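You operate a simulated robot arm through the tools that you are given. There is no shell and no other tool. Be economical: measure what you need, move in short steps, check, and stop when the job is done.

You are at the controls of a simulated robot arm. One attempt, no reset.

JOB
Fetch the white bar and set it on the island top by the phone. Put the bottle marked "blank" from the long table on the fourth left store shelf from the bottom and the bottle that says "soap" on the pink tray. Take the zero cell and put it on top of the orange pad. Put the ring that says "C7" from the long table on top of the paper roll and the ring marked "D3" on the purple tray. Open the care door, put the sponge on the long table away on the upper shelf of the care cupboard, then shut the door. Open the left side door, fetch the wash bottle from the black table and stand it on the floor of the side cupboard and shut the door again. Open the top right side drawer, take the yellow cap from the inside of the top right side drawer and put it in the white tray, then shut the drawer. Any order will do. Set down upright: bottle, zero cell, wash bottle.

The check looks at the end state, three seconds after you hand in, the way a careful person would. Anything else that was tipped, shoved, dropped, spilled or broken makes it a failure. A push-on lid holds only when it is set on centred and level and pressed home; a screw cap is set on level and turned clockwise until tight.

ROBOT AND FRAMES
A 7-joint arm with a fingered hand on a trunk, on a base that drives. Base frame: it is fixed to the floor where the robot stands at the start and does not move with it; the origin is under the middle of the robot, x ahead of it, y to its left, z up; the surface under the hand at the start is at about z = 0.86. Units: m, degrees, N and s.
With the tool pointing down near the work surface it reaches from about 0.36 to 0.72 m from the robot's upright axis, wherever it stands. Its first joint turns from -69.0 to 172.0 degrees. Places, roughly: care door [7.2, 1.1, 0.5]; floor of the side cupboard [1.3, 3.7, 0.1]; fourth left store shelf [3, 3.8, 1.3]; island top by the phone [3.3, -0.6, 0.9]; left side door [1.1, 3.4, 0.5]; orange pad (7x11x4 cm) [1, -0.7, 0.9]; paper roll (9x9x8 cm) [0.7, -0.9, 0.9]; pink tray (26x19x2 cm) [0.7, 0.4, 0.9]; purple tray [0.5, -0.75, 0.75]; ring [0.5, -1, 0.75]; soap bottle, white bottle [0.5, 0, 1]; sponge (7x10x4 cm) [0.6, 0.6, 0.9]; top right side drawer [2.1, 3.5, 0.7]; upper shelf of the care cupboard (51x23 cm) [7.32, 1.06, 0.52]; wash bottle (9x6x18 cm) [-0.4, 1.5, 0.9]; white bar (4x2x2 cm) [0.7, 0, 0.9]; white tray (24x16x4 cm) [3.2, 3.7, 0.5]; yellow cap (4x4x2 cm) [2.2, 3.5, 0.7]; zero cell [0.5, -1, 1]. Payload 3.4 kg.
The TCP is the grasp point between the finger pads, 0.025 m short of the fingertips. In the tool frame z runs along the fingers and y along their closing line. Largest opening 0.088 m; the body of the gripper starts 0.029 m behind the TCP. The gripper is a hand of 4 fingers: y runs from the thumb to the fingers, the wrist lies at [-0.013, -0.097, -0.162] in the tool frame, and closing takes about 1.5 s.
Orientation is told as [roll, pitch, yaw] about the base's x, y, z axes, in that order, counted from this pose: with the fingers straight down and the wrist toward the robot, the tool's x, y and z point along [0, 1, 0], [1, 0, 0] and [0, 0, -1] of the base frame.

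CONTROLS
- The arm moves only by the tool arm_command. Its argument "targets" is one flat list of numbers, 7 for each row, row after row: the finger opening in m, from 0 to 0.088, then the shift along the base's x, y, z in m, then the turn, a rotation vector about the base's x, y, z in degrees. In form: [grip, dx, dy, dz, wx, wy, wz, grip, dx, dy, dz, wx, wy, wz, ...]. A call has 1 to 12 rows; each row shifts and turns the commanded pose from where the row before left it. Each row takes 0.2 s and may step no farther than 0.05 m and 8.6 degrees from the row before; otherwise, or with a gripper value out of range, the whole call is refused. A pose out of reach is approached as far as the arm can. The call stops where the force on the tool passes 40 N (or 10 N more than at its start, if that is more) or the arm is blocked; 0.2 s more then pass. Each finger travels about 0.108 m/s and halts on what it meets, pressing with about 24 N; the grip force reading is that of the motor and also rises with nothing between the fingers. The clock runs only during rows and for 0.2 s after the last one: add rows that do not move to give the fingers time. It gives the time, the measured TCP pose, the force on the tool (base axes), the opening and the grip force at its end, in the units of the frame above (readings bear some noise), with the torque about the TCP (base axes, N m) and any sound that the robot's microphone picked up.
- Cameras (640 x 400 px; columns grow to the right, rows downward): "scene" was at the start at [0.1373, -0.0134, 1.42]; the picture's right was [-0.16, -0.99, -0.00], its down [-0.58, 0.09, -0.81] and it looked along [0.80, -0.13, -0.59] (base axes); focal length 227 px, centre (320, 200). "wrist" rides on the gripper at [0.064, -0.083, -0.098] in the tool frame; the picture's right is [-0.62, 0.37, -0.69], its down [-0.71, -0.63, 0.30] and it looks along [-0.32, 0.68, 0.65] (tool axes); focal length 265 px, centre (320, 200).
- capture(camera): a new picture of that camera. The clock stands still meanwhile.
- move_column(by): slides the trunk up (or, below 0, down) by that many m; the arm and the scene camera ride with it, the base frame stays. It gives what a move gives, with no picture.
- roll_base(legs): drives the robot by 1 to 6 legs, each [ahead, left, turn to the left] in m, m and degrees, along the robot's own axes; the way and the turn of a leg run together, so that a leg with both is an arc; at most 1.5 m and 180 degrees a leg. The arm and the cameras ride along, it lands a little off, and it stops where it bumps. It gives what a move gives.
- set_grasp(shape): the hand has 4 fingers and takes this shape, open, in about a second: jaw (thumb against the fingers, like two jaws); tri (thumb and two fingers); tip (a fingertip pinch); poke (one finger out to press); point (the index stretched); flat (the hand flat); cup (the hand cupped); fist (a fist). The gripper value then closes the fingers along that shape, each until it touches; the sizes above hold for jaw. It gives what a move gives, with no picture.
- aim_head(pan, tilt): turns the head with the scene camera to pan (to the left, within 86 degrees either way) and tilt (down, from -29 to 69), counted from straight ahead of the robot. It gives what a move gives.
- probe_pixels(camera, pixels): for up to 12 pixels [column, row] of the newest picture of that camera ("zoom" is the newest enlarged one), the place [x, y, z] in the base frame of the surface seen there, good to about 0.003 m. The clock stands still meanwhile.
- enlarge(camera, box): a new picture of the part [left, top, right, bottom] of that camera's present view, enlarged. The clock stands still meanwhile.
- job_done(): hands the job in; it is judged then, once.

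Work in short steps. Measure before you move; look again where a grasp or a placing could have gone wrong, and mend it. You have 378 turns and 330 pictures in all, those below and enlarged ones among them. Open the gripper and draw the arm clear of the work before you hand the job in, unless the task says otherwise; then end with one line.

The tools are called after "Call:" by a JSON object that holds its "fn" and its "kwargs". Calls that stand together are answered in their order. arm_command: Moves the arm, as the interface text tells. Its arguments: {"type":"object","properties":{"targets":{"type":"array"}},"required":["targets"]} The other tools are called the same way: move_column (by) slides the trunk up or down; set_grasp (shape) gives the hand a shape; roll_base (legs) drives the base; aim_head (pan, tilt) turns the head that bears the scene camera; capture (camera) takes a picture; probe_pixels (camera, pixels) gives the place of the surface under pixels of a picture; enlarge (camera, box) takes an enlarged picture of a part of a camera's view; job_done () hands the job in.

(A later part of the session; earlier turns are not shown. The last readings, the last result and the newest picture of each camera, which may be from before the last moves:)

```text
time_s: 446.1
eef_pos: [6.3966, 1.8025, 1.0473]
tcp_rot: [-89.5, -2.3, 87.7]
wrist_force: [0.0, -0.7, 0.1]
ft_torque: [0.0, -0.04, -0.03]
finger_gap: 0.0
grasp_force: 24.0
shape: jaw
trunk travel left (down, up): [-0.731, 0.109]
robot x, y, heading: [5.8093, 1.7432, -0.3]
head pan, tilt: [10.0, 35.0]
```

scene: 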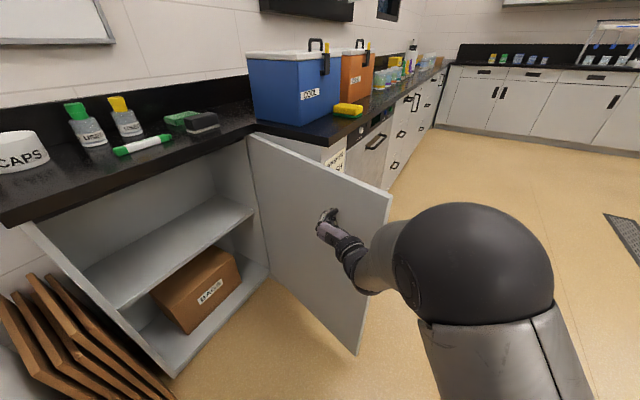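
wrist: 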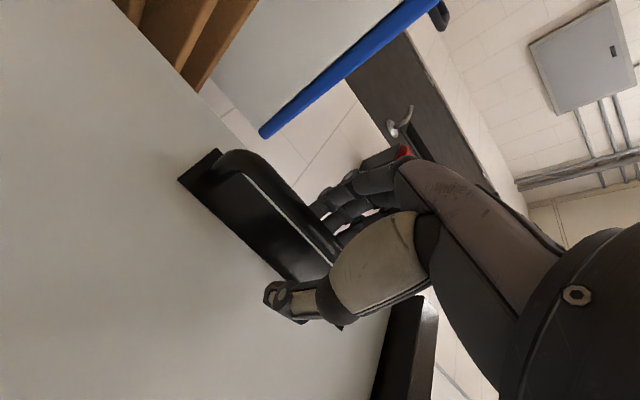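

Tilt the hand to 55° again, open, and drive right to the sponge.

Call:
{"fn": "arm_command", "kwargs": {"targets": [0.05, 0, 0, 0, 0.3, 8.5, 0, 0.088, 0, 0, 0, 0.3, 8.5, 0, 0.088, 0, 0, 0, 0.3, 8.5, 0, 0.088, 0, 0, 0, 0.3, 8.5, 0, 0.088, 0, 0, 0, 0.3, 8.5, 0, 0.088, 0, 0, 0, 0.3, 8.5, 0, 0.088, 0, 0, 0, -2.3, 3.5, 0, 0.088, 0, 0, 0, 0, 0, 0]}}

Call:
{"fn": "roll_base", "kwargs": {"legs": [[0, -1.27, 0.3]]}}

Call:
{"fn": "aim_head", "kwargs": {"pan": 0, "tilt": 35}}

Call:
{"fn": "capture", "kwargs": {"camera": "scene"}}

```text
time_s: 447.9
eef_pos: [6.3971, 1.8026, 1.0482]
tcp_rot: [-35.0, 1.3, 86.0]
wrist_force: [0.7, -0.5, 0.9]
ft_torque: [0.0, 0.01, 0.01]
finger_gap: 0.0876
grasp_force: 0.0
shape: jaw
trunk travel left (down, up): [-0.731, 0.109]
robot x, y, heading: [5.8134, 1.7448, -0.3]
head pan, tilt: [10.0, 35.0]
```

```text
time_s: 454.2
eef_pos: [6.3911, 0.5505, 1.0479]
tcp_rot: [-35.1, 1.3, 85.7]
wrist_force: [0.0, -0.3, -0.8]
ft_torque: [0.0, 0.01, -0.02]
finger_gap: 0.0878
grasp_force: 0.0
shape: jaw
trunk travel left (down, up): [-0.731, 0.109]
robot x, y, heading: [5.8016, 0.4946, -0.6]
head pan, tilt: [10.0, 35.0]
```

```text
time_s: 454.9
eef_pos: [6.3896, 0.5514, 1.0469]
tcp_rot: [-35.1, 1.3, 85.6]
wrist_force: [0.3, -0.2, -0.6]
ft_torque: [-0.01, 0.01, 0.0]
finger_gap: 0.0875
grasp_force: 0.0
shape: jaw
trunk travel left (down, up): [-0.731, 0.109]
robot x, y, heading: [5.8032, 0.4967, -0.6]
head pan, tilt: [0.0, 35.0]
```

```text
181 pictures are left
```

scene: 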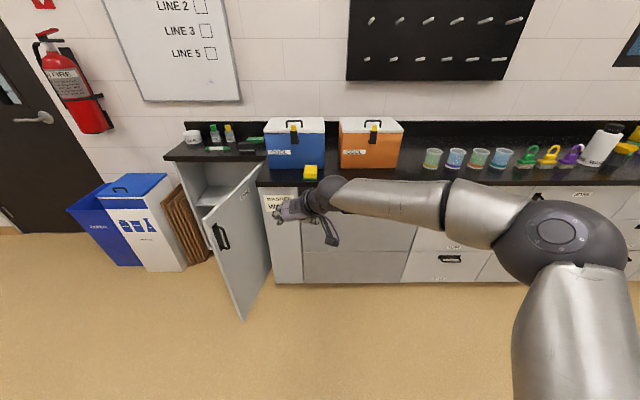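

Call:
{"fn": "enlarge", "kwargs": {"camera": "scene", "box": [280, 140, 350, 190]}}

Call:
{"fn": "probe_pixels", "kwargs": {"camera": "zoom", "pixels": [[215, 275], [325, 290], [220, 330], [325, 335], [270, 290], [225, 235], [325, 235], [335, 300]]}}

```text
8.00 times, centred on (315, 165) of scene
```

zoom: 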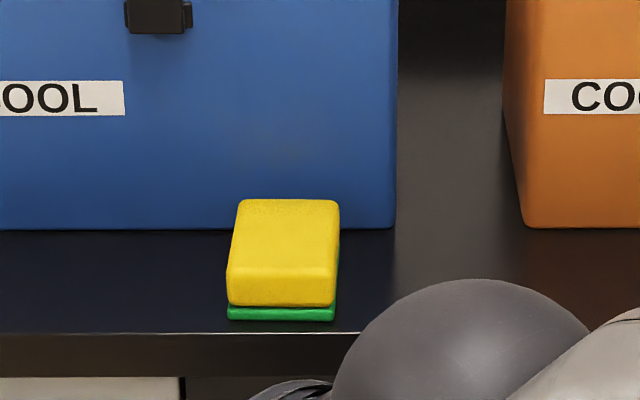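

```text
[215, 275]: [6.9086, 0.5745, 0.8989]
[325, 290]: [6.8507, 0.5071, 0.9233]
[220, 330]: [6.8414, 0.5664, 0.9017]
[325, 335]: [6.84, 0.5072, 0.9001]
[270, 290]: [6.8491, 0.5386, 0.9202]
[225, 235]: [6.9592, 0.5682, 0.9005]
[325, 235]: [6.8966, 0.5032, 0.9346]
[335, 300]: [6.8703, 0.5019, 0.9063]
```

Sponge near end x≈6.847, centre y≈0.533. Drive ahead 0.44 and position above it.

Call:
{"fn": "roll_base", "kwargs": {"legs": [[0.44, -0.012, 0.6]]}}

Call:
{"fn": "capture", "kwargs": {"camera": "wrist"}}

```text
time_s: 457.6
eef_pos: [6.8284, 0.5515, 1.0472]
tcp_rot: [-35.1, 1.3, 86.7]
wrist_force: [0.1, -0.1, 0.9]
ft_torque: [-0.03, -0.02, 0.01]
finger_gap: 0.0876
grasp_force: 0.0
shape: jaw
trunk travel left (down, up): [-0.731, 0.109]
robot x, y, heading: [6.2396, 0.4837, 0.9]
head pan, tilt: [0.0, 35.0]
```

```text
179 pictures are left
```

wrist: 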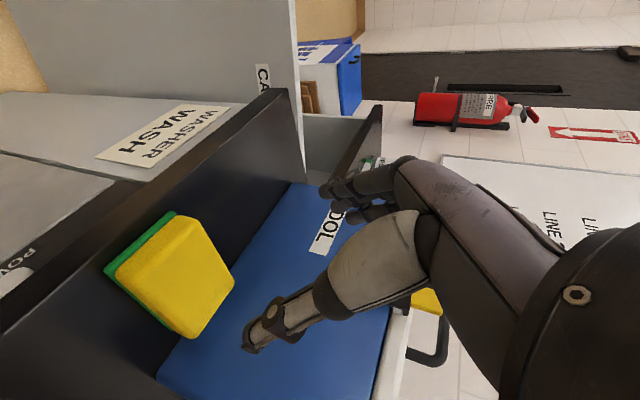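

Move to (6.878,0.533) above the sponge and lower to 0.965 for a check.

Call:
{"fn": "arm_command", "kwargs": {"targets": [0.088, 0.025, -0.009, 0, 0, 0, 0, 0.088, 0.025, -0.009, 0, 0, 0, 0, 0.088, 0, 0, -0.04, 0, 0, 0, 0.088, 0, 0, -0.04, 0, 0, 0, 0.088, 0, 0, 0, 0, 0, 0]}}

Call:
{"fn": "capture", "kwargs": {"camera": "wrist"}}

Call:
{"fn": "enlarge", "kwargs": {"camera": "scene", "box": [220, 150, 400, 270]}}

```text
time_s: 458.8
eef_pos: [6.8758, 0.5338, 0.9668]
tcp_rot: [-35.1, 1.3, 86.8]
wrist_force: [0.3, -0.5, 0.3]
ft_torque: [0.0, 0.02, -0.01]
finger_gap: 0.0877
grasp_force: 0.0
shape: jaw
trunk travel left (down, up): [-0.731, 0.109]
robot x, y, heading: [6.2408, 0.484, 0.5]
head pan, tilt: [0.0, 35.0]
```

```text
178 pictures are left
```

wrist: 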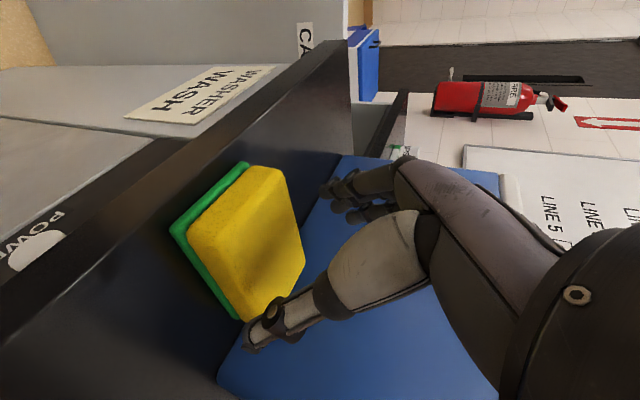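

```text
3.33 times, centred on (310, 210) of scene
```

zoom: 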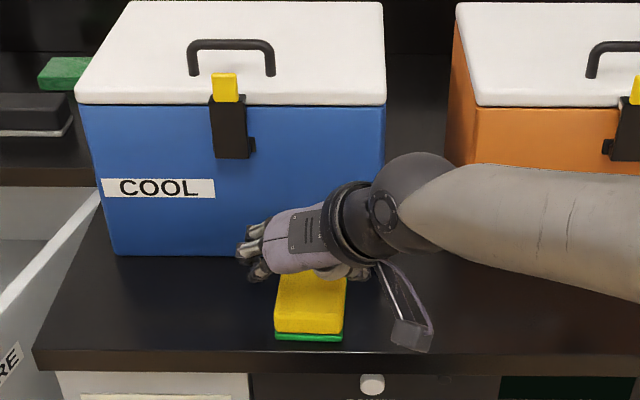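

Lower to 0.928 and grip.

Call:
{"fn": "arm_command", "kwargs": {"targets": [0.088, 0, 0, -0.02, 0, 0, 0, 0.088, 0, 0, -0.018, 0, 0, 0, 0.088, 0, 0, 0, 0, 0, 0, 0.06, 0, 0, 0, 0, 0, 0, 0.045, 0, 0, 0, 0, 0, 0, 0.04, 0, 0, 0, 0, 0, 0, 0.04, 0, 0, 0, 0, 0, 0, 0.04, 0, 0, 0, 0, 0, 0]}}

Call:
{"fn": "arm_command", "kwargs": {"targets": [0.04, 0, 0, 0.03, 0, 0, 0, 0.04, 0, 0, 0.04, 0, 0, 0, 0.04, 0, 0, 0.04, 0, 0, 0, 0.04, 0, 0, 0.03, 0, 0, 0, 0.04, 0, 0, 0, 0, 0, 0]}}

Call:
{"fn": "capture", "kwargs": {"camera": "wrist"}}

```text
time_s: 460.6
eef_pos: [6.8755, 0.5337, 0.9285]
tcp_rot: [-35.1, 1.3, 86.9]
wrist_force: [0.1, 1.0, 0.5]
ft_torque: [-0.03, 0.03, -0.01]
finger_gap: 0.056
grasp_force: 23.6
shape: jaw
trunk travel left (down, up): [-0.731, 0.109]
robot x, y, heading: [6.2371, 0.4847, 0.6]
head pan, tilt: [0.0, 35.0]
```

```text
time_s: 461.8
eef_pos: [6.8765, 0.5346, 1.0694]
tcp_rot: [-35.1, 1.3, 86.8]
wrist_force: [-0.4, -0.1, 0.1]
ft_torque: [0.01, 0.0, 0.01]
finger_gap: 0.0561
grasp_force: 24.0
shape: jaw
trunk travel left (down, up): [-0.731, 0.109]
robot x, y, heading: [6.2358, 0.4821, 0.7]
head pan, tilt: [0.0, 35.0]
```

```text
176 pictures are left
```

wrist: 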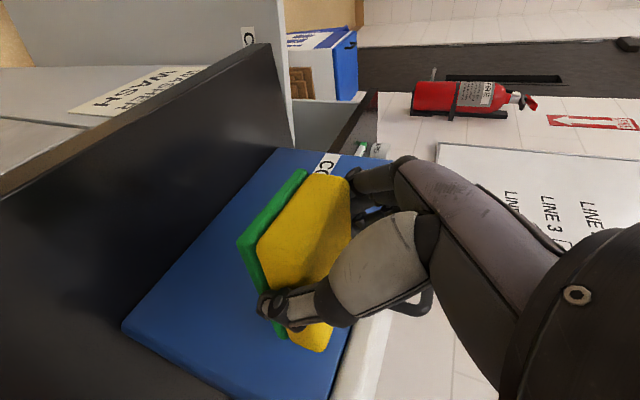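

Sponge held. Back away, go left, turn −30, and lower the trunk.

Call:
{"fn": "roll_base", "kwargs": {"legs": [[-0.45, 0, 0], [0, 1.15, -0.7], [0, 0, -30]]}}

Call:
{"fn": "move_column", "kwargs": {"by": -0.4}}

Call:
{"fn": "aim_head", "kwargs": {"pan": 5, "tilt": 30}}

Call:
{"fn": "capture", "kwargs": {"camera": "scene"}}

```text
time_s: 471.4
eef_pos: [6.3539, 1.3579, 1.0688]
tcp_rot: [-35.1, 1.3, 57.4]
wrist_force: [0.5, -0.4, 0.1]
ft_torque: [0.04, -0.01, 0.0]
finger_gap: 0.0561
grasp_force: 24.5
shape: jaw
trunk travel left (down, up): [-0.731, 0.109]
robot x, y, heading: [5.7756, 1.6244, -28.6]
head pan, tilt: [0.0, 35.0]
```

```text
time_s: 475.3
eef_pos: [6.3529, 1.3584, 0.6685]
tcp_rot: [-35.2, 1.4, 57.4]
wrist_force: [-0.8, 0.3, -0.6]
ft_torque: [0.02, -0.02, 0.01]
finger_gap: 0.0557
grasp_force: 23.9
shape: jaw
trunk travel left (down, up): [-0.331, 0.509]
robot x, y, heading: [5.7771, 1.6258, -28.6]
head pan, tilt: [0.0, 35.0]
```

```text
time_s: 475.9
eef_pos: [6.3536, 1.3586, 0.6691]
tcp_rot: [-35.1, 1.3, 57.4]
wrist_force: [1.0, 0.1, -0.7]
ft_torque: [0.0, -0.03, -0.01]
finger_gap: 0.0562
grasp_force: 24.5
shape: jaw
trunk travel left (down, up): [-0.331, 0.509]
robot x, y, heading: [5.7752, 1.6262, -28.6]
head pan, tilt: [5.0, 30.0]
```

```text
175 pictures are left
```

scene: 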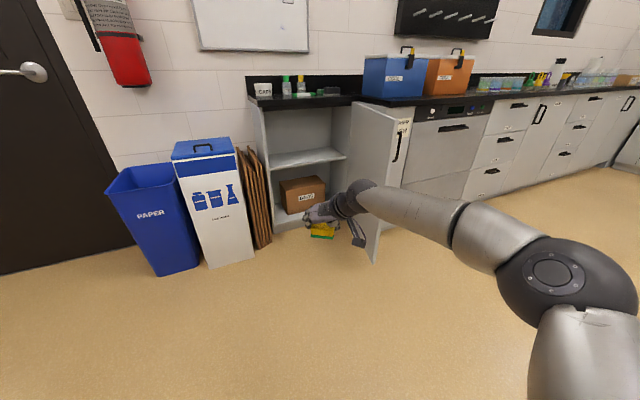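

Lower a bit more and turn to −35°, then compute the drive.

Call:
{"fn": "move_column", "kwargs": {"by": -0.08}}

Call:
{"fn": "roll_base", "kwargs": {"legs": [[0.2, 0.1, -6.4]]}}

Call:
{"fn": "capture", "kwargs": {"camera": "scene"}}

Call:
{"fn": "probe_pixels", "kwargs": {"camera": "scene", "pixels": [[245, 250], [240, 160], [263, 240], [250, 180]]}}

```text
time_s: 477.1
eef_pos: [6.3544, 1.3583, 0.5895]
tcp_rot: [-35.1, 1.4, 57.3]
wrist_force: [-0.7, -0.3, -0.3]
ft_torque: [0.0, 0.01, -0.02]
finger_gap: 0.056
grasp_force: 24.4
shape: jaw
trunk travel left (down, up): [-0.251, 0.589]
robot x, y, heading: [5.777, 1.6271, -28.9]
head pan, tilt: [5.0, 30.0]
```

```text
time_s: 478.8
eef_pos: [6.5432, 1.2719, 0.5907]
tcp_rot: [-35.2, 1.4, 51.0]
wrist_force: [-0.5, -0.4, -0.2]
ft_torque: [0.01, -0.02, 0.02]
finger_gap: 0.0558
grasp_force: 24.4
shape: jaw
trunk travel left (down, up): [-0.251, 0.589]
robot x, y, heading: [5.9952, 1.6019, -35.2]
head pan, tilt: [5.0, 30.0]
```

```text
174 pictures are left
```

scene: 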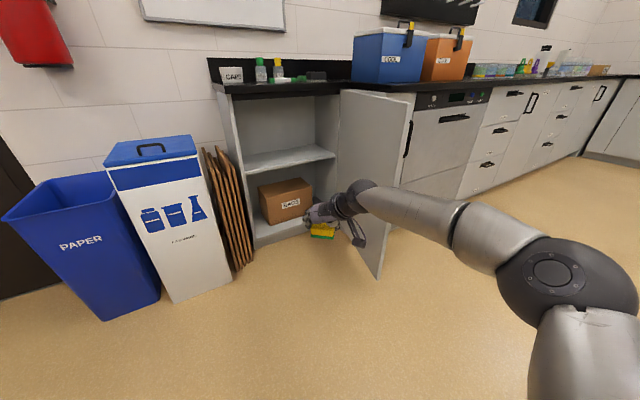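

```text
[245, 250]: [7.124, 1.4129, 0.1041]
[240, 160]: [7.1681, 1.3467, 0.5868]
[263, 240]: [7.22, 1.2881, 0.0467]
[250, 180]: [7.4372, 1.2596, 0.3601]
```

Call:
{"fn": "probe_pixels", "kwargs": {"camera": "scene", "pixels": [[550, 265], [460, 230], [410, 205], [490, 250], [380, 275], [408, 95], [375, 195]]}}

```text
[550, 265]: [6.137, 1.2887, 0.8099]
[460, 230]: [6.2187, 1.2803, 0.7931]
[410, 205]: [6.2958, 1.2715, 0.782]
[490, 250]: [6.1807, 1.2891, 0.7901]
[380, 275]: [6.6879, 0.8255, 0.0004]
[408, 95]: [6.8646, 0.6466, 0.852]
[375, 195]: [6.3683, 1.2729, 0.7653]
```

The forearm runs straight along x at y≈1.27: clear of the door. Drive in 0.58.

Call:
{"fn": "roll_base", "kwargs": {"legs": [[0.534, 0.252, 0]]}}

Call:
{"fn": "capture", "kwargs": {"camera": "scene"}}

Call:
{"fn": "capture", "kwargs": {"camera": "wrist"}}

```text
time_s: 482.1
eef_pos: [7.1204, 1.1691, 0.5878]
tcp_rot: [-35.1, 1.3, 50.7]
wrist_force: [0.4, 0.7, -0.3]
ft_torque: [0.0, 0.01, -0.01]
finger_gap: 0.0563
grasp_force: 23.6
shape: jaw
trunk travel left (down, up): [-0.251, 0.589]
robot x, y, heading: [6.5798, 1.4999, -35.0]
head pan, tilt: [5.0, 30.0]
```

```text
173 pictures are left
```

scene: 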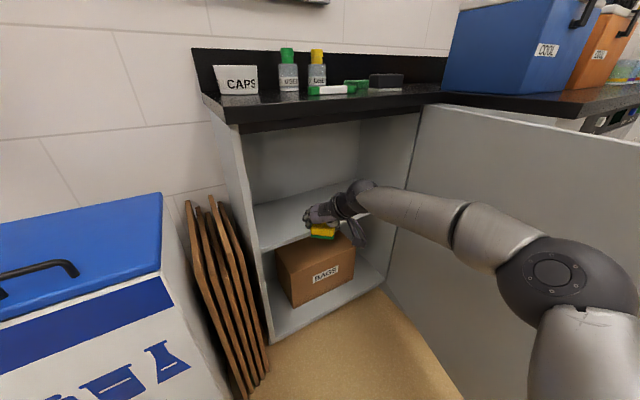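

```text
172 pictures are left
```

wrist: 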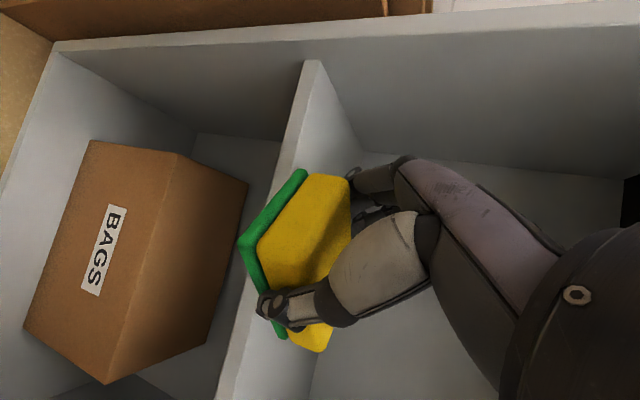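

Sponge bottom (≈0.56) is above the shelf (0.519). Extend the arm in 0.12.

Call:
{"fn": "arm_command", "kwargs": {"targets": [0.04, 0.03, -0.004, 0, 0, 0, 0, 0.04, 0.03, -0.004, 0, 0, 0, 0, 0.04, 0.03, -0.004, 0, 0, 0, 0, 0.04, 0.03, -0.004, 0, 0, 0, 0, 0.04, 0, 0, 0, 0, 0, 0]}}

Call:
{"fn": "enlarge", "kwargs": {"camera": "scene", "box": [220, 100, 420, 280]}}

```text
time_s: 483.4
eef_pos: [7.2006, 1.1677, 0.5777]
tcp_rot: [-35.3, 1.3, 50.8]
wrist_force: [0.5, -0.6, -0.3]
ft_torque: [0.04, 0.0, -0.04]
finger_gap: 0.0561
grasp_force: 23.8
shape: jaw
out of reach, approached as far as the arm can: row 3, 4
trunk travel left (down, up): [-0.251, 0.589]
robot x, y, heading: [6.5757, 1.5004, -35.3]
head pan, tilt: [5.0, 30.0]
```

```text
2.22 times, centred on (320, 190) of scene
```

zoom: 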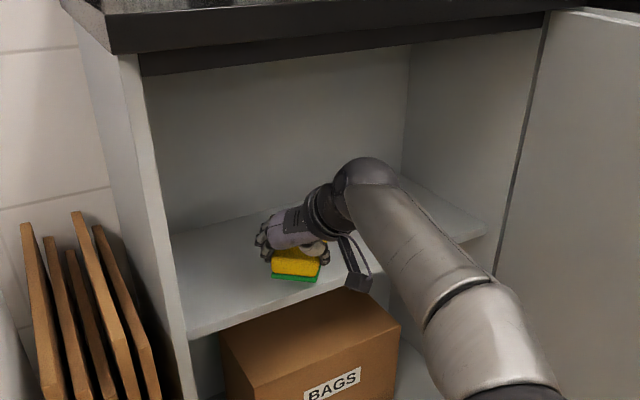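

Drive 0.05 deeper in x.

Call:
{"fn": "roll_base", "kwargs": {"legs": [[0.045, 0.028, 0]]}}

Call:
{"fn": "arm_command", "kwargs": {"targets": [0.04, 0, 0, -0.015, 0, 0, 0, 0.04, 0, 0, -0.012, 0, 0, 0, 0.04, 0, 0, -0.003, 0, 0, 0, 0.04, 0, 0, 0, 0, 0, 0]}}

Call:
{"fn": "enlarge", "kwargs": {"camera": "scene", "box": [220, 100, 420, 280]}}

```text
time_s: 484.3
eef_pos: [7.2562, 1.1652, 0.5783]
tcp_rot: [-35.1, 1.2, 50.8]
wrist_force: [-0.2, -1.5, -0.2]
ft_torque: [0.01, 0.01, -0.01]
finger_gap: 0.0559
grasp_force: 23.3
shape: jaw
trunk travel left (down, up): [-0.251, 0.589]
robot x, y, heading: [6.6279, 1.5005, -35.1]
head pan, tilt: [5.0, 30.0]
```

```text
time_s: 485.3
eef_pos: [7.2548, 1.1641, 0.5481]
tcp_rot: [-35.1, 1.3, 50.8]
wrist_force: [0.5, 0.0, -0.2]
ft_torque: [-0.03, 0.0, -0.02]
finger_gap: 0.056
grasp_force: 24.0
shape: jaw
trunk travel left (down, up): [-0.251, 0.589]
robot x, y, heading: [6.6295, 1.4996, -35.2]
head pan, tilt: [5.0, 30.0]
```

```text
2.22 times, centred on (320, 190) of scene
```

zoom: 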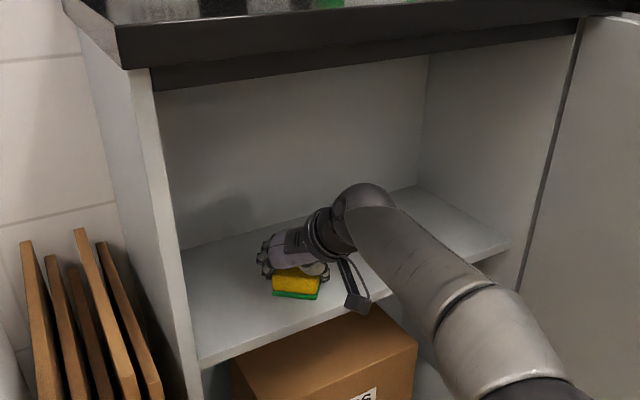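

Lower the last 3 mm, open, lift slightly and back out.

Call:
{"fn": "arm_command", "kwargs": {"targets": [0.04, 0, 0, -0.003, 0, 0, 0, 0.06, 0, 0, 0, 0, 0, 0, 0.08, 0, 0, 0, 0, 0, 0, 0.088, 0, 0, 0, 0, 0, 0, 0.088, 0, 0, 0.03, 0, 0, 0, 0.088, 0, 0, 0.03, 0, 0, 0, 0.088, -0.04, 0.004, 0, 0, 0, 0, 0.088, -0.04, 0.004, 0, 0, 0, 0]}}

Call:
{"fn": "roll_base", "kwargs": {"legs": [[-0.45, -0.25, 0]]}}

Call:
{"fn": "capture", "kwargs": {"camera": "scene"}}

```text
time_s: 487.1
eef_pos: [7.1703, 1.1728, 0.6091]
tcp_rot: [-35.4, 1.1, 50.5]
wrist_force: [-0.8, -0.8, -0.8]
ft_torque: [-0.01, -0.04, 0.01]
finger_gap: 0.0881
grasp_force: 0.0
shape: jaw
out of reach, approached as far as the arm can: row 6, 7
trunk travel left (down, up): [-0.251, 0.589]
robot x, y, heading: [6.6299, 1.4973, -35.3]
head pan, tilt: [5.0, 30.0]
```

```text
time_s: 490.1
eef_pos: [6.6597, 1.2289, 0.6072]
tcp_rot: [-35.0, 1.3, 50.9]
wrist_force: [-0.2, -0.1, -0.1]
ft_torque: [0.01, 0.01, -0.01]
finger_gap: 0.0877
grasp_force: 0.0
shape: jaw
trunk travel left (down, up): [-0.251, 0.589]
robot x, y, heading: [6.1203, 1.5479, -35.1]
head pan, tilt: [5.0, 30.0]
```

```text
169 pictures are left
```

scene: 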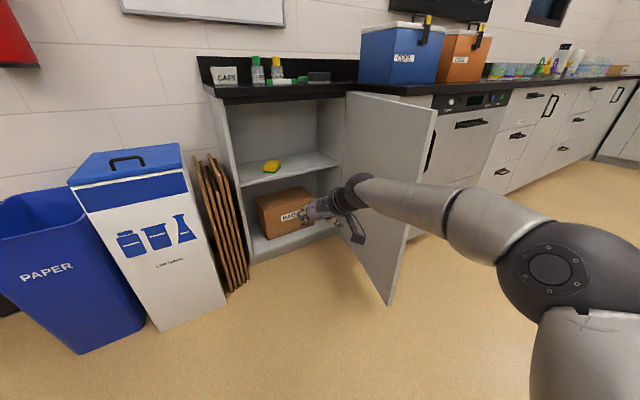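

Sponge is on the upper shelf. Now shut the door: drive around to its outer side with heading 50.

Call:
{"fn": "arm_command", "kwargs": {"targets": [0.05, 0, 0, 0, 0, 0, 0, 0.02, 0, 0, 0, 0, 0, 0, 0.0, 0, 0, 0, 0, 0, 0, 0.0, 0, 0, 0, 0, 0, 0]}}

Call:
{"fn": "roll_base", "kwargs": {"legs": [[-0.327, -0.23, 0], [0, 0, 85], [-0.973, -0.817, 0]]}}

Call:
{"fn": "capture", "kwargs": {"camera": "scene"}}

```text
time_s: 491.1
eef_pos: [6.6605, 1.2286, 0.6071]
tcp_rot: [-35.2, 1.3, 50.9]
wrist_force: [0.0, -0.4, 0.9]
ft_torque: [0.02, -0.04, 0.01]
finger_gap: 0.0002
grasp_force: 23.8
shape: jaw
trunk travel left (down, up): [-0.251, 0.589]
robot x, y, heading: [6.1213, 1.5475, -35.2]
head pan, tilt: [5.0, 30.0]
```

```text
time_s: 503.2
eef_pos: [6.066, 0.7613, 0.6071]
tcp_rot: [-35.1, 1.3, 133.7]
wrist_force: [-0.7, 0.2, -0.2]
ft_torque: [-0.02, -0.02, 0.01]
finger_gap: 0.0
grasp_force: 23.9
shape: jaw
trunk travel left (down, up): [-0.251, 0.589]
robot x, y, heading: [5.6776, 0.268, 47.8]
head pan, tilt: [5.0, 30.0]
```

```text
168 pictures are left
```

scene: 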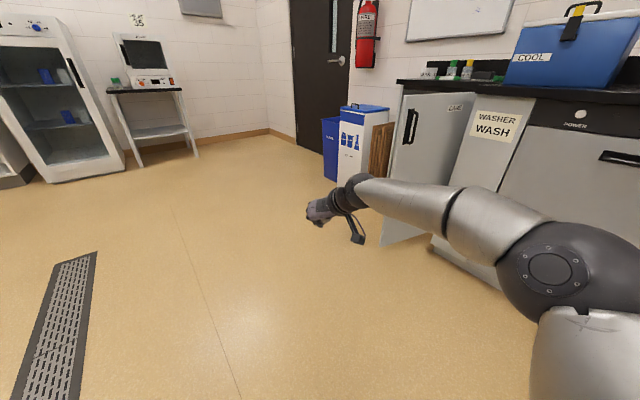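

Call:
{"fn": "roll_base", "kwargs": {"legs": [[0.43, -0.4, 0]]}}

Call:
{"fn": "capture", "kwargs": {"camera": "scene"}}

```text
time_s: 506.6
eef_pos: [6.6503, 0.8097, 0.6074]
tcp_rot: [-35.2, 1.3, 134.1]
wrist_force: [0.0, 0.6, 0.1]
ft_torque: [0.01, -0.02, -0.01]
finger_gap: 0.0001
grasp_force: 23.6
shape: jaw
trunk travel left (down, up): [-0.251, 0.589]
robot x, y, heading: [6.2657, 0.3152, 47.9]
head pan, tilt: [5.0, 30.0]
```

```text
167 pictures are left
```

scene: 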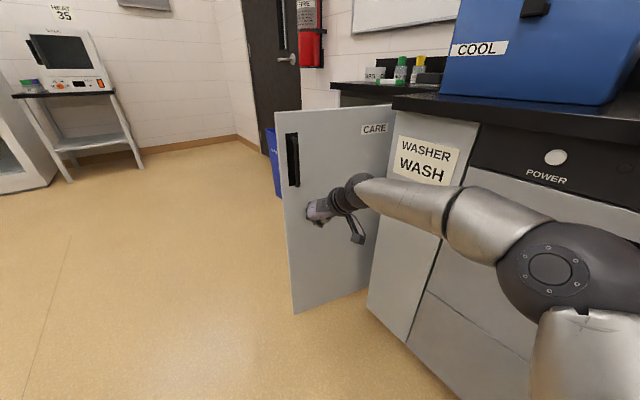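

Push along an arc about the hinge, closing.

Call:
{"fn": "roll_base", "kwargs": {"legs": [[0.13, 0.25, -15], [0.09, 0.247, -15]]}}

Call:
{"fn": "capture", "kwargs": {"camera": "scene"}}

```text
time_s: 510.0
eef_pos: [6.758, 1.0849, 0.6079]
tcp_rot: [-35.1, 1.3, 104.0]
wrist_force: [-0.2, 0.2, -1.3]
ft_torque: [0.01, -0.01, 0.0]
finger_gap: 0.0002
grasp_force: 24.4
shape: jaw
trunk travel left (down, up): [-0.251, 0.589]
robot x, y, heading: [6.1761, 0.847, 18.1]
head pan, tilt: [5.0, 30.0]
```

```text
166 pictures are left
```

scene: 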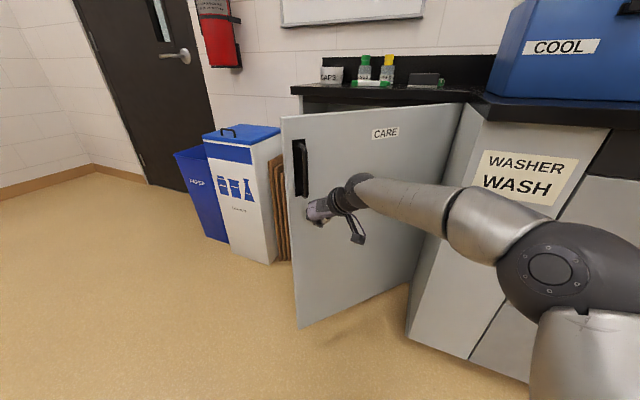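

Call:
{"fn": "roll_base", "kwargs": {"legs": [[0.1, 0.24, -15], [0.1, 0.24, -15]]}}

Call:
{"fn": "capture", "kwargs": {"camera": "scene"}}

```text
time_s: 513.4
eef_pos: [6.9751, 1.2445, 0.6062]
tcp_rot: [-35.0, 1.3, 73.7]
wrist_force: [0.3, 0.4, 0.0]
ft_torque: [0.02, -0.01, 0.01]
finger_gap: 0.0
grasp_force: 23.9
shape: jaw
trunk travel left (down, up): [-0.251, 0.589]
robot x, y, heading: [6.3515, 1.3362, -12.2]
head pan, tilt: [5.0, 30.0]
```

```text
165 pictures are left
```

scene: 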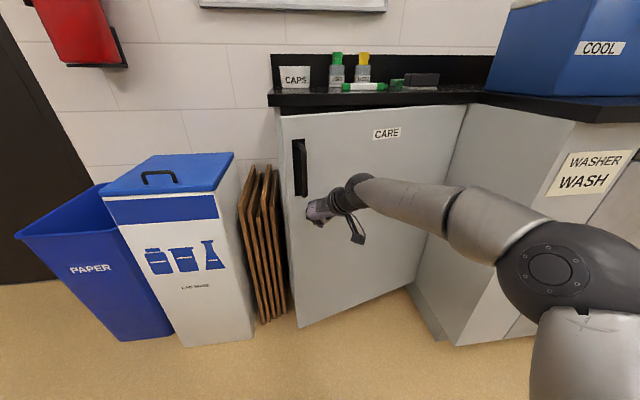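

About 18° left. Push ahead with the base then the arm.

Call:
{"fn": "roll_base", "kwargs": {"legs": [[0.115, 0.025, 0]]}}

Call:
{"fn": "arm_command", "kwargs": {"targets": [0.0, 0.015, 0, 0, 0, 0, 0, 0.0, 0.015, 0, 0, 0, 0, 0, 0.0, 0.015, 0, 0, 0, 0, 0, 0.0, 0.015, 0, 0, 0, 0, 0, 0.0, 0.015, 0, 0, 0, 0, 0]}}

Call:
{"fn": "capture", "kwargs": {"camera": "scene"}}

```text
time_s: 514.6
eef_pos: [7.0912, 1.2448, 0.6062]
tcp_rot: [-35.2, 1.3, 73.6]
wrist_force: [-0.7, 0.2, 0.6]
ft_torque: [-0.03, 0.0, 0.0]
finger_gap: 0.0
grasp_force: 23.5
shape: jaw
trunk travel left (down, up): [-0.251, 0.589]
robot x, y, heading: [6.4704, 1.332, -12.6]
head pan, tilt: [5.0, 30.0]
```

```text
time_s: 515.4
eef_pos: [7.1257, 1.2517, 0.6053]
tcp_rot: [-33.8, 1.5, 74.5]
wrist_force: [-19.2, 1.2, 2.9]
ft_torque: [-0.02, -0.23, -0.12]
finger_gap: 0.0
grasp_force: 24.1
shape: jaw
trunk travel left (down, up): [-0.251, 0.589]
robot x, y, heading: [6.4696, 1.3319, -12.5]
head pan, tilt: [5.0, 30.0]
stopped in row 3: the force on the tool passed its limit at 48 N (the readings are from after the stop); the commanded pose is now the measured one
```

```text
164 pictures are left
```

scene: 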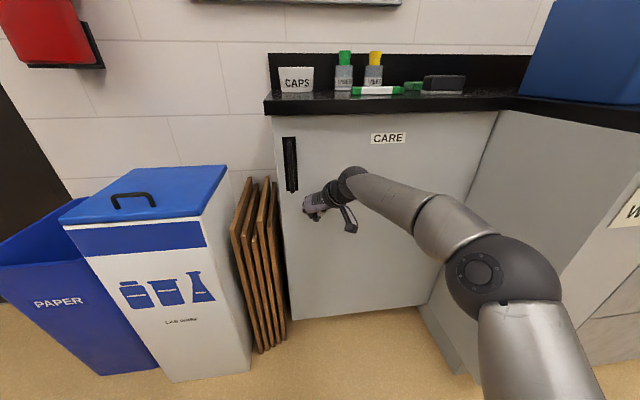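

CARE door shut. Now drive back to the long table's front aisle via the south side: back off, raise trunk, turn, go in stages.

Call:
{"fn": "roll_base", "kwargs": {"legs": [[-0.35, 0, 0]]}}

Call:
{"fn": "move_column", "kwargs": {"by": 0.4}}

Call:
{"fn": "roll_base", "kwargs": {"legs": [[0, 0, -167.5], [1.2, 0.8, 0]]}}

Call:
{"fn": "aim_head", "kwargs": {"pan": 40, "tilt": 15}}

Call:
{"fn": "capture", "kwargs": {"camera": "scene"}}

```text
time_s: 517.7
eef_pos: [6.7861, 1.3234, 0.6025]
tcp_rot: [-33.8, 1.7, 74.3]
wrist_force: [-0.7, 0.4, -0.4]
ft_torque: [-0.01, 0.0, 0.0]
finger_gap: 0.0
grasp_force: 23.8
shape: jaw
trunk travel left (down, up): [-0.251, 0.589]
robot x, y, heading: [6.1254, 1.413, -12.3]
head pan, tilt: [5.0, 30.0]
```

```text
time_s: 521.5
eef_pos: [6.786, 1.3249, 1.0032]
tcp_rot: [-33.9, 1.5, 74.3]
wrist_force: [-0.6, -0.4, -0.7]
ft_torque: [0.01, 0.04, -0.03]
finger_gap: 0.0
grasp_force: 23.7
shape: jaw
trunk travel left (down, up): [-0.651, 0.189]
robot x, y, heading: [6.125, 1.4084, -12.7]
head pan, tilt: [5.0, 30.0]
```

```text
time_s: 535.6
eef_pos: [4.2323, 0.5715, 1.002]
tcp_rot: [-33.9, 1.5, -93.5]
wrist_force: [-0.8, -0.1, -0.1]
ft_torque: [0.0, -0.01, -0.01]
finger_gap: 0.0
grasp_force: 23.8
shape: jaw
trunk travel left (down, up): [-0.651, 0.189]
robot x, y, heading: [4.8946, 0.6315, 179.5]
head pan, tilt: [5.0, 30.0]
```

```text
time_s: 536.6
eef_pos: [4.2334, 0.5727, 1.0033]
tcp_rot: [-33.9, 1.6, -93.5]
wrist_force: [0.2, 0.4, 0.1]
ft_torque: [0.01, 0.01, 0.0]
finger_gap: 0.0
grasp_force: 24.3
shape: jaw
trunk travel left (down, up): [-0.651, 0.189]
robot x, y, heading: [4.8949, 0.6264, 179.6]
head pan, tilt: [40.0, 15.0]
```

```text
163 pictures are left
```

scene: 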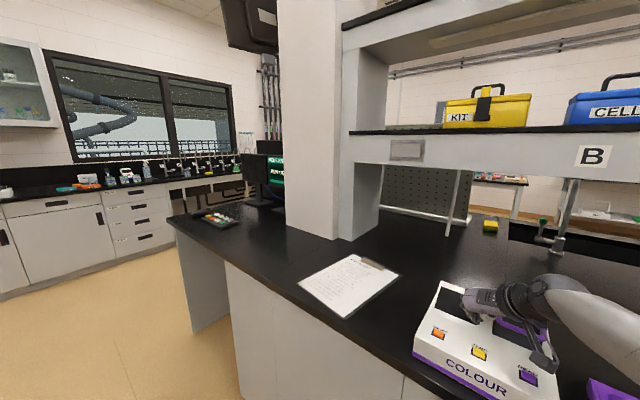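

My hand is above the island's COLOUR device: back off straight, then check.

Call:
{"fn": "roll_base", "kwargs": {"legs": [[-0.4, 0, 0]]}}

Call:
{"fn": "aim_head", "kwargs": {"pan": 0, "tilt": 25}}

Call:
{"fn": "capture", "kwargs": {"camera": "scene"}}

```text
time_s: 539.1
eef_pos: [4.6305, 0.5724, 1.0021]
tcp_rot: [-33.9, 1.7, -93.8]
wrist_force: [-0.3, -0.2, -0.2]
ft_torque: [0.03, 0.0, 0.02]
finger_gap: 0.0002
grasp_force: 24.3
shape: jaw
trunk travel left (down, up): [-0.651, 0.189]
robot x, y, heading: [5.2939, 0.6274, 179.4]
head pan, tilt: [40.0, 15.0]
```

```text
time_s: 540.2
eef_pos: [4.6328, 0.5717, 1.0039]
tcp_rot: [-33.9, 1.7, -93.8]
wrist_force: [-0.2, 0.0, 0.0]
ft_torque: [0.01, -0.05, -0.03]
finger_gap: 0.0
grasp_force: 23.8
shape: jaw
trunk travel left (down, up): [-0.651, 0.189]
robot x, y, heading: [5.2955, 0.6251, 179.5]
head pan, tilt: [0.0, 25.0]
```

```text
162 pictures are left
```

scene: 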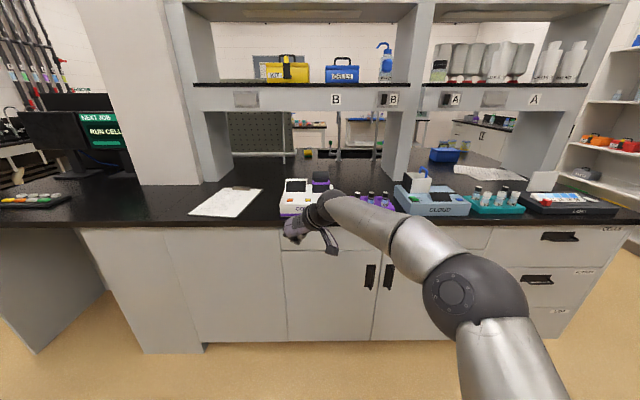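

Nothing disturbed. Continue south, then west along y≈−1.9.

Call:
{"fn": "roll_base", "kwargs": {"legs": [[0, 1.45, 0], [0.9, 1.0, 0]]}}

Call:
{"fn": "capture", "kwargs": {"camera": "scene"}}

```text
time_s: 553.6
eef_pos: [3.706, -1.8307, 1.0023]
tcp_rot: [-34.0, 1.6, -94.0]
wrist_force: [0.6, 0.6, 0.7]
ft_torque: [0.0, 0.01, 0.03]
finger_gap: 0.0
grasp_force: 24.3
shape: jaw
trunk travel left (down, up): [-0.651, 0.189]
robot x, y, heading: [4.3695, -1.7809, 179.2]
head pan, tilt: [0.0, 25.0]
```

```text
161 pictures are left
```

scene: 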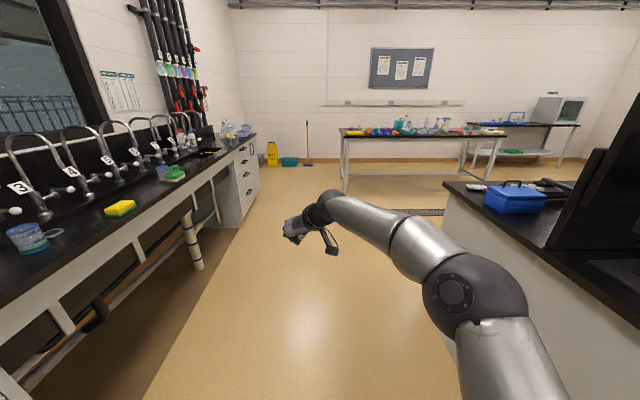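

Call:
{"fn": "roll_base", "kwargs": {"legs": [[1.4, 0.1, 0], [1.1, 0.05, 0]]}}

Call:
{"fn": "aim_head", "kwargs": {"pan": -35, "tilt": 30}}

Call:
{"fn": "capture", "kwargs": {"camera": "scene"}}

```text
time_s: 565.9
eef_pos: [1.1916, -2.0325, 1.0032]
tcp_rot: [-33.9, 1.7, -91.8]
wrist_force: [-0.1, 0.1, 0.4]
ft_torque: [0.04, 0.0, 0.01]
finger_gap: 0.0001
grasp_force: 23.7
shape: jaw
trunk travel left (down, up): [-0.651, 0.189]
robot x, y, heading: [1.8522, -1.957, -178.5]
head pan, tilt: [0.0, 25.0]
```

```text
time_s: 566.9
eef_pos: [1.1928, -2.032, 1.0033]
tcp_rot: [-33.9, 1.5, -91.8]
wrist_force: [-0.6, 0.1, 0.5]
ft_torque: [0.0, -0.01, 0.01]
finger_gap: 0.0
grasp_force: 23.9
shape: jaw
trunk travel left (down, up): [-0.651, 0.189]
robot x, y, heading: [1.8516, -1.9562, -178.8]
head pan, tilt: [-35.0, 30.0]
```

```text
160 pictures are left
```

scene: 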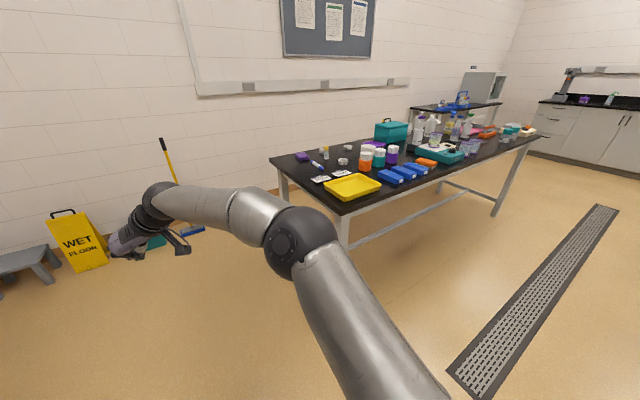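

Call:
{"fn": "enlarge", "kwargs": {"camera": "scene", "box": [260, 110, 480, 220]}}

Call:
{"fn": "probe_pixels", "kwargs": {"camera": "zoom", "pixels": [[240, 145], [255, 108], [335, 100], [135, 135], [188, 125], [190, 110], [220, 140], [170, 190], [350, 140], [320, 165]]}}

```text
2.91 times, centred on (370, 165) of scene
```

zoom: 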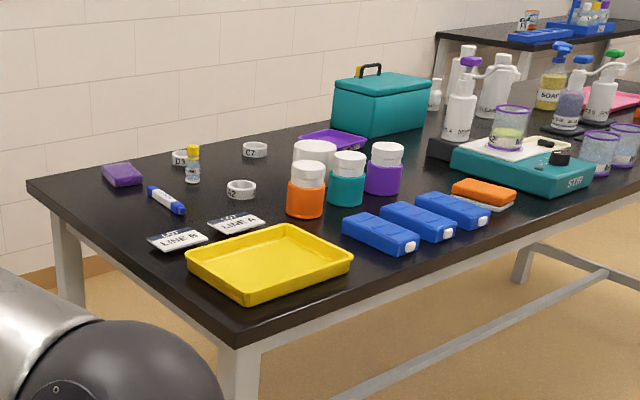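

```text
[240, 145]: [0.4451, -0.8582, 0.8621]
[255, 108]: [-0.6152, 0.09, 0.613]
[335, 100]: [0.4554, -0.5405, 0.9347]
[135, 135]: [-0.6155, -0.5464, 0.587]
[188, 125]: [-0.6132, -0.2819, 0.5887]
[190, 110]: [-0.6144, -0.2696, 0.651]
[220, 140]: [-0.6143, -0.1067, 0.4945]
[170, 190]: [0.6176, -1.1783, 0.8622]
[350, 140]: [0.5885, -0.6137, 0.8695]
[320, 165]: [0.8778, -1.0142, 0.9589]
```

Rings, vial and jars seen at the table's right end. Turn to heading 0 here, raise the hand, and reverse west into the front aisle.

Call:
{"fn": "move_column", "kwargs": {"by": 0.18}}

Call:
{"fn": "roll_base", "kwargs": {"legs": [[0, 0, 178.5], [-1.0, 0, 0], [-0.95, 0, 0], [0, 0.85, 0]]}}

Call:
{"fn": "aim_head", "kwargs": {"pan": 0, "tilt": 45}}

Call:
{"fn": "capture", "kwargs": {"camera": "scene"}}

```text
time_s: 568.9
eef_pos: [1.1926, -2.0317, 1.1832]
tcp_rot: [-33.9, 1.6, -91.8]
wrist_force: [-0.4, 0.4, 0.0]
ft_torque: [0.04, 0.01, 0.03]
finger_gap: 0.0001
grasp_force: 24.1
shape: jaw
trunk travel left (down, up): [-0.831, 0.009]
robot x, y, heading: [1.851, -1.9567, -178.6]
head pan, tilt: [-35.0, 30.0]
```

```text
time_s: 590.0
eef_pos: [0.6163, -1.0249, 1.1829]
tcp_rot: [-34.0, 1.6, 83.8]
wrist_force: [0.5, 0.9, 0.2]
ft_torque: [0.01, 0.0, 0.01]
finger_gap: 0.0
grasp_force: 24.3
shape: jaw
trunk travel left (down, up): [-0.831, 0.009]
robot x, y, heading: [-0.0485, -1.0481, -3.3]
head pan, tilt: [-35.0, 30.0]
```

```text
time_s: 591.0
eef_pos: [0.6162, -1.025, 1.1826]
tcp_rot: [-33.9, 1.6, 83.8]
wrist_force: [0.5, -0.9, 0.6]
ft_torque: [-0.02, -0.03, 0.02]
finger_gap: 0.0
grasp_force: 23.9
shape: jaw
trunk travel left (down, up): [-0.831, 0.009]
robot x, y, heading: [-0.0516, -1.0495, -2.7]
head pan, tilt: [0.0, 45.0]
```

```text
158 pictures are left
```

scene: 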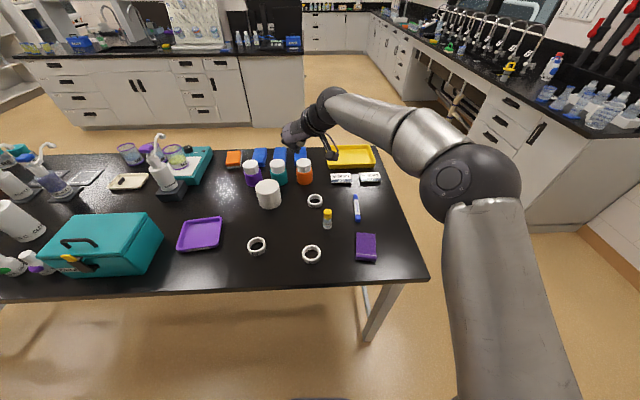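

Call:
{"fn": "enlarge", "kwargs": {"camera": "scene", "box": [230, 170, 350, 270]}}

Call:
{"fn": "enlarge", "kwargs": {"camera": "scene", "box": [290, 180, 350, 230]}}

Call:
{"fn": "enlarge", "kwargs": {"camera": "scene", "box": [235, 225, 335, 275]}}

Call:
{"fn": "enlarge", "kwargs": {"camera": "scene", "box": [210, 135, 350, 205]}}

```text
4.00 times, centred on (290, 220) of scene
```

zoom: 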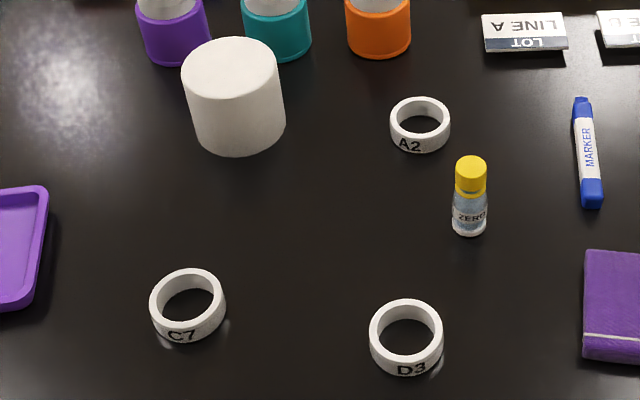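

```text
8.00 times, centred on (320, 205) of scene
```

zoom: 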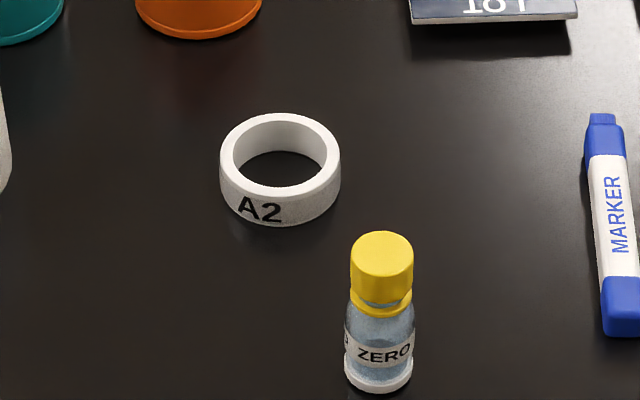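

```text
6.40 times, centred on (285, 250) of scene
```

zoom: 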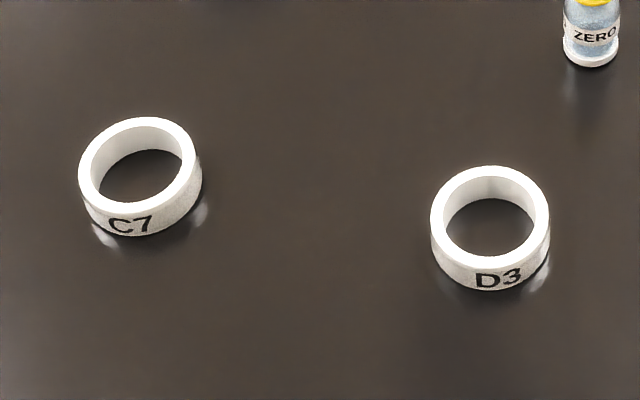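

```text
4.57 times, centred on (280, 170) of scene
```

zoom: 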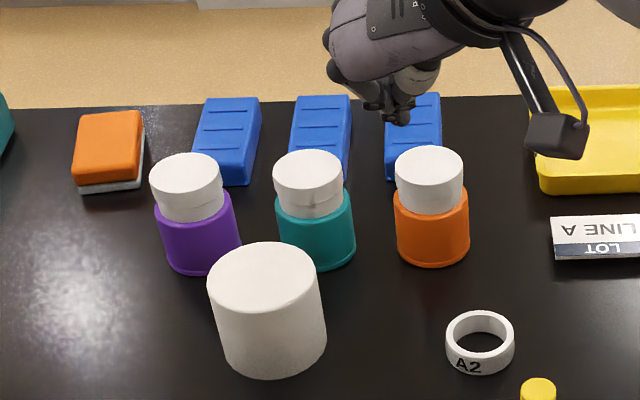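

Clear: rings C7, D3, A2, vial ZERO, paper roll, orange pad. Probe them.

Call:
{"fn": "capture", "kwargs": {"camera": "scene"}}

Call:
{"fn": "probe_pixels", "kwargs": {"camera": "scene", "pixels": [[249, 245], [265, 244], [257, 239], [257, 253], [303, 252], [319, 254], [311, 246], [312, 262], [327, 211], [327, 224], [268, 186], [268, 205]]}}

Call:
{"fn": "probe_pixels", "kwargs": {"camera": "scene", "pixels": [[258, 187], [278, 186], [268, 193], [268, 181], [232, 156], [227, 161], [240, 163], [200, 235], [182, 248], [219, 243], [188, 222], [257, 246]]}}

```text
153 pictures are left
```

scene: 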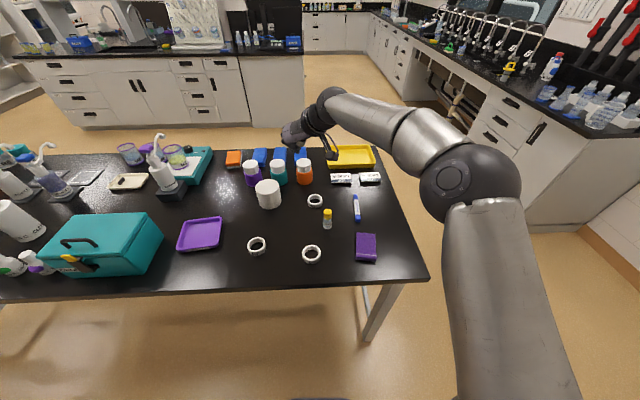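

```text
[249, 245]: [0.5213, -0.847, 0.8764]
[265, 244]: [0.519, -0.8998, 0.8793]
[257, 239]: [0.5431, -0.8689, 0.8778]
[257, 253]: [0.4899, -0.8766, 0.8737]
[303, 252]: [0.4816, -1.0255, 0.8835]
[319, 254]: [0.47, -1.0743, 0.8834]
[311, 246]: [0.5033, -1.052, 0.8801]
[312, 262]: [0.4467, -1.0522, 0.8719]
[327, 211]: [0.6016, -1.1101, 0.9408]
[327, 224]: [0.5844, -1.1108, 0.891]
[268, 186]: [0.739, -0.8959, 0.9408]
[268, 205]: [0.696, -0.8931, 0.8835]
```

```text
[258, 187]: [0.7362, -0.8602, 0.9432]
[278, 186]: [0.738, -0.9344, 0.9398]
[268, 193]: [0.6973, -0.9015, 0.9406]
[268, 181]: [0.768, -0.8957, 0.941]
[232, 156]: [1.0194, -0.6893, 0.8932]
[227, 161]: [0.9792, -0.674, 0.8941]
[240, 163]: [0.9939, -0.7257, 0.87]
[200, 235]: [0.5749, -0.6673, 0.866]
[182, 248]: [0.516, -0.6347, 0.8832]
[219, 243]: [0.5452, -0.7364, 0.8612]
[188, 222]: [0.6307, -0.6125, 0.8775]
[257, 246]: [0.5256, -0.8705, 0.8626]
```

Convert the hand to the straight-down default orientation (undo roll, then yaw).

Call:
{"fn": "arm_command", "kwargs": {"targets": [0.03, 0, 0, 0, 0.92, 8.45, 0, 0.06, 0, 0, 0, 0.92, 8.45, 0, 0.08, 0, 0, 0, 0.92, 8.45, 0, 0.08, 0, 0, 0, 0.92, 8.45, 0, 0.08, -0.01, 0, 0, 0, 0, -8.5, 0.08, -0.01, 0, 0, 0, 0, -8.5, 0.08, -0.01, 0, 0, 0, 0, -8.5, 0.08, -0.01, 0, 0, 0, 0, -8.5, 0.08, -0.01, 0, 0, 0, 0, -8.5, 0.08, -0.01, 0, 0, 0, 0, -8.5, 0.08, -0.01, 0, 0, 0, 0, -8.5, 0.08, 0, 0, 0, 0, 0, -8.5]}}

Call:
{"fn": "arm_command", "kwargs": {"targets": [0.08, -0.03, 0, 0, 0, 0, -8.5, 0.08, -0.03, 0, 0, 0, 0, -8.5, 0.08, 0, 0, 0, 0, 0, 0]}}

```text
time_s: 593.6
eef_pos: [0.6135, -0.9859, 1.2151]
tcp_rot: [0.1, 1.3, 16.5]
wrist_force: [0.3, -0.1, -0.3]
ft_torque: [-0.02, -0.02, 0.01]
finger_gap: 0.0799
grasp_force: 0.1
shape: jaw
out of reach, approached as far as the arm can: row 2, 3, 4, 5, 6, 7, 8, 9, 10, 11
trunk travel left (down, up): [-0.831, 0.009]
robot x, y, heading: [-0.0483, -1.0493, -3.1]
head pan, tilt: [0.0, 45.0]
```

```text
time_s: 594.4
eef_pos: [0.6051, -0.9798, 1.225]
tcp_rot: [0.0, 1.9, 5.6]
wrist_force: [-0.5, 0.3, -0.4]
ft_torque: [-0.01, 0.02, -0.01]
finger_gap: 0.0799
grasp_force: 0.1
shape: jaw
out of reach, approached as far as the arm can: row 1, 2
trunk travel left (down, up): [-0.831, 0.009]
robot x, y, heading: [-0.0502, -1.0511, -2.8]
head pan, tilt: [0.0, 45.0]
```

Move over ring D3: toward (0.478,−1.05) and down, and trim rotation.

Call:
{"fn": "arm_command", "kwargs": {"targets": [0.08, -0.03, -0.015, -0.03, 0, -1.9, -4, 0.08, -0.03, -0.015, -0.03, 0, 0, -4, 0.08, -0.03, -0.015, -0.03, 0, 0, 0, 0.08, -0.03, -0.015, -0.03, 0, 0, 0, 0.08, 0, 0, 0, 0, 0, 0]}}

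Call:
{"fn": "capture", "kwargs": {"camera": "wrist"}}

```text
time_s: 595.6
eef_pos: [0.6344, -0.9925, 1.1438]
tcp_rot: [-0.2, 0.0, -2.2]
wrist_force: [-0.8, 0.1, 0.5]
ft_torque: [0.02, 0.01, 0.04]
finger_gap: 0.0799
grasp_force: 0.2
shape: jaw
out of reach, approached as far as the arm can: row 1, 2, 3, 4
trunk travel left (down, up): [-0.831, 0.009]
robot x, y, heading: [-0.0476, -1.0491, -3.1]
head pan, tilt: [0.0, 45.0]
```

```text
152 pictures are left
```

wrist: 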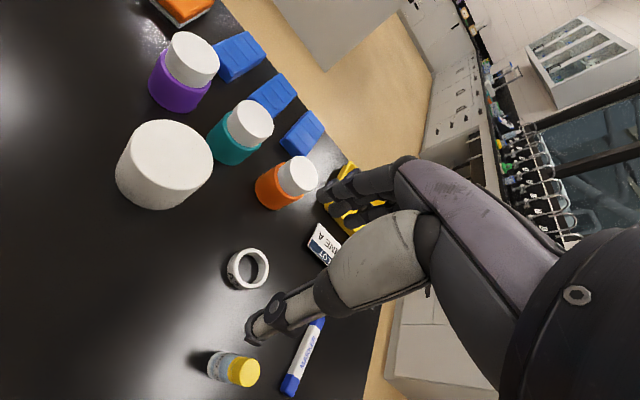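

Call:
{"fn": "capture", "kwargs": {"camera": "scene"}}

Call:
{"fn": "arm_command", "kwargs": {"targets": [0.08, -0.04, 0, 0, 0, 0, 0, 0.08, -0.04, 0, 0, 0, 0, 0, 0.08, -0.04, 0, 0, 0, 0, 0, 0.08, 0, 0, 0, 0, 0, 0]}}

```text
151 pictures are left
```

scene: 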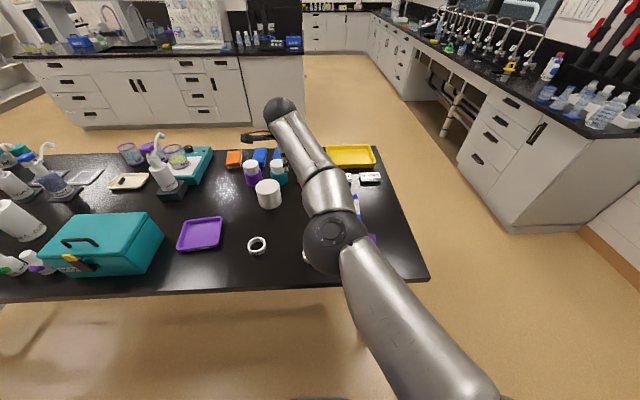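

```text
time_s: 596.6
eef_pos: [0.5172, -1.0003, 1.1439]
tcp_rot: [0.0, 0.1, -2.4]
wrist_force: [0.4, -0.3, 0.3]
ft_torque: [0.02, 0.02, 0.0]
finger_gap: 0.08
grasp_force: 0.1
shape: jaw
trunk travel left (down, up): [-0.831, 0.009]
robot x, y, heading: [-0.0464, -1.0514, -3.2]
head pan, tilt: [0.0, 45.0]
```

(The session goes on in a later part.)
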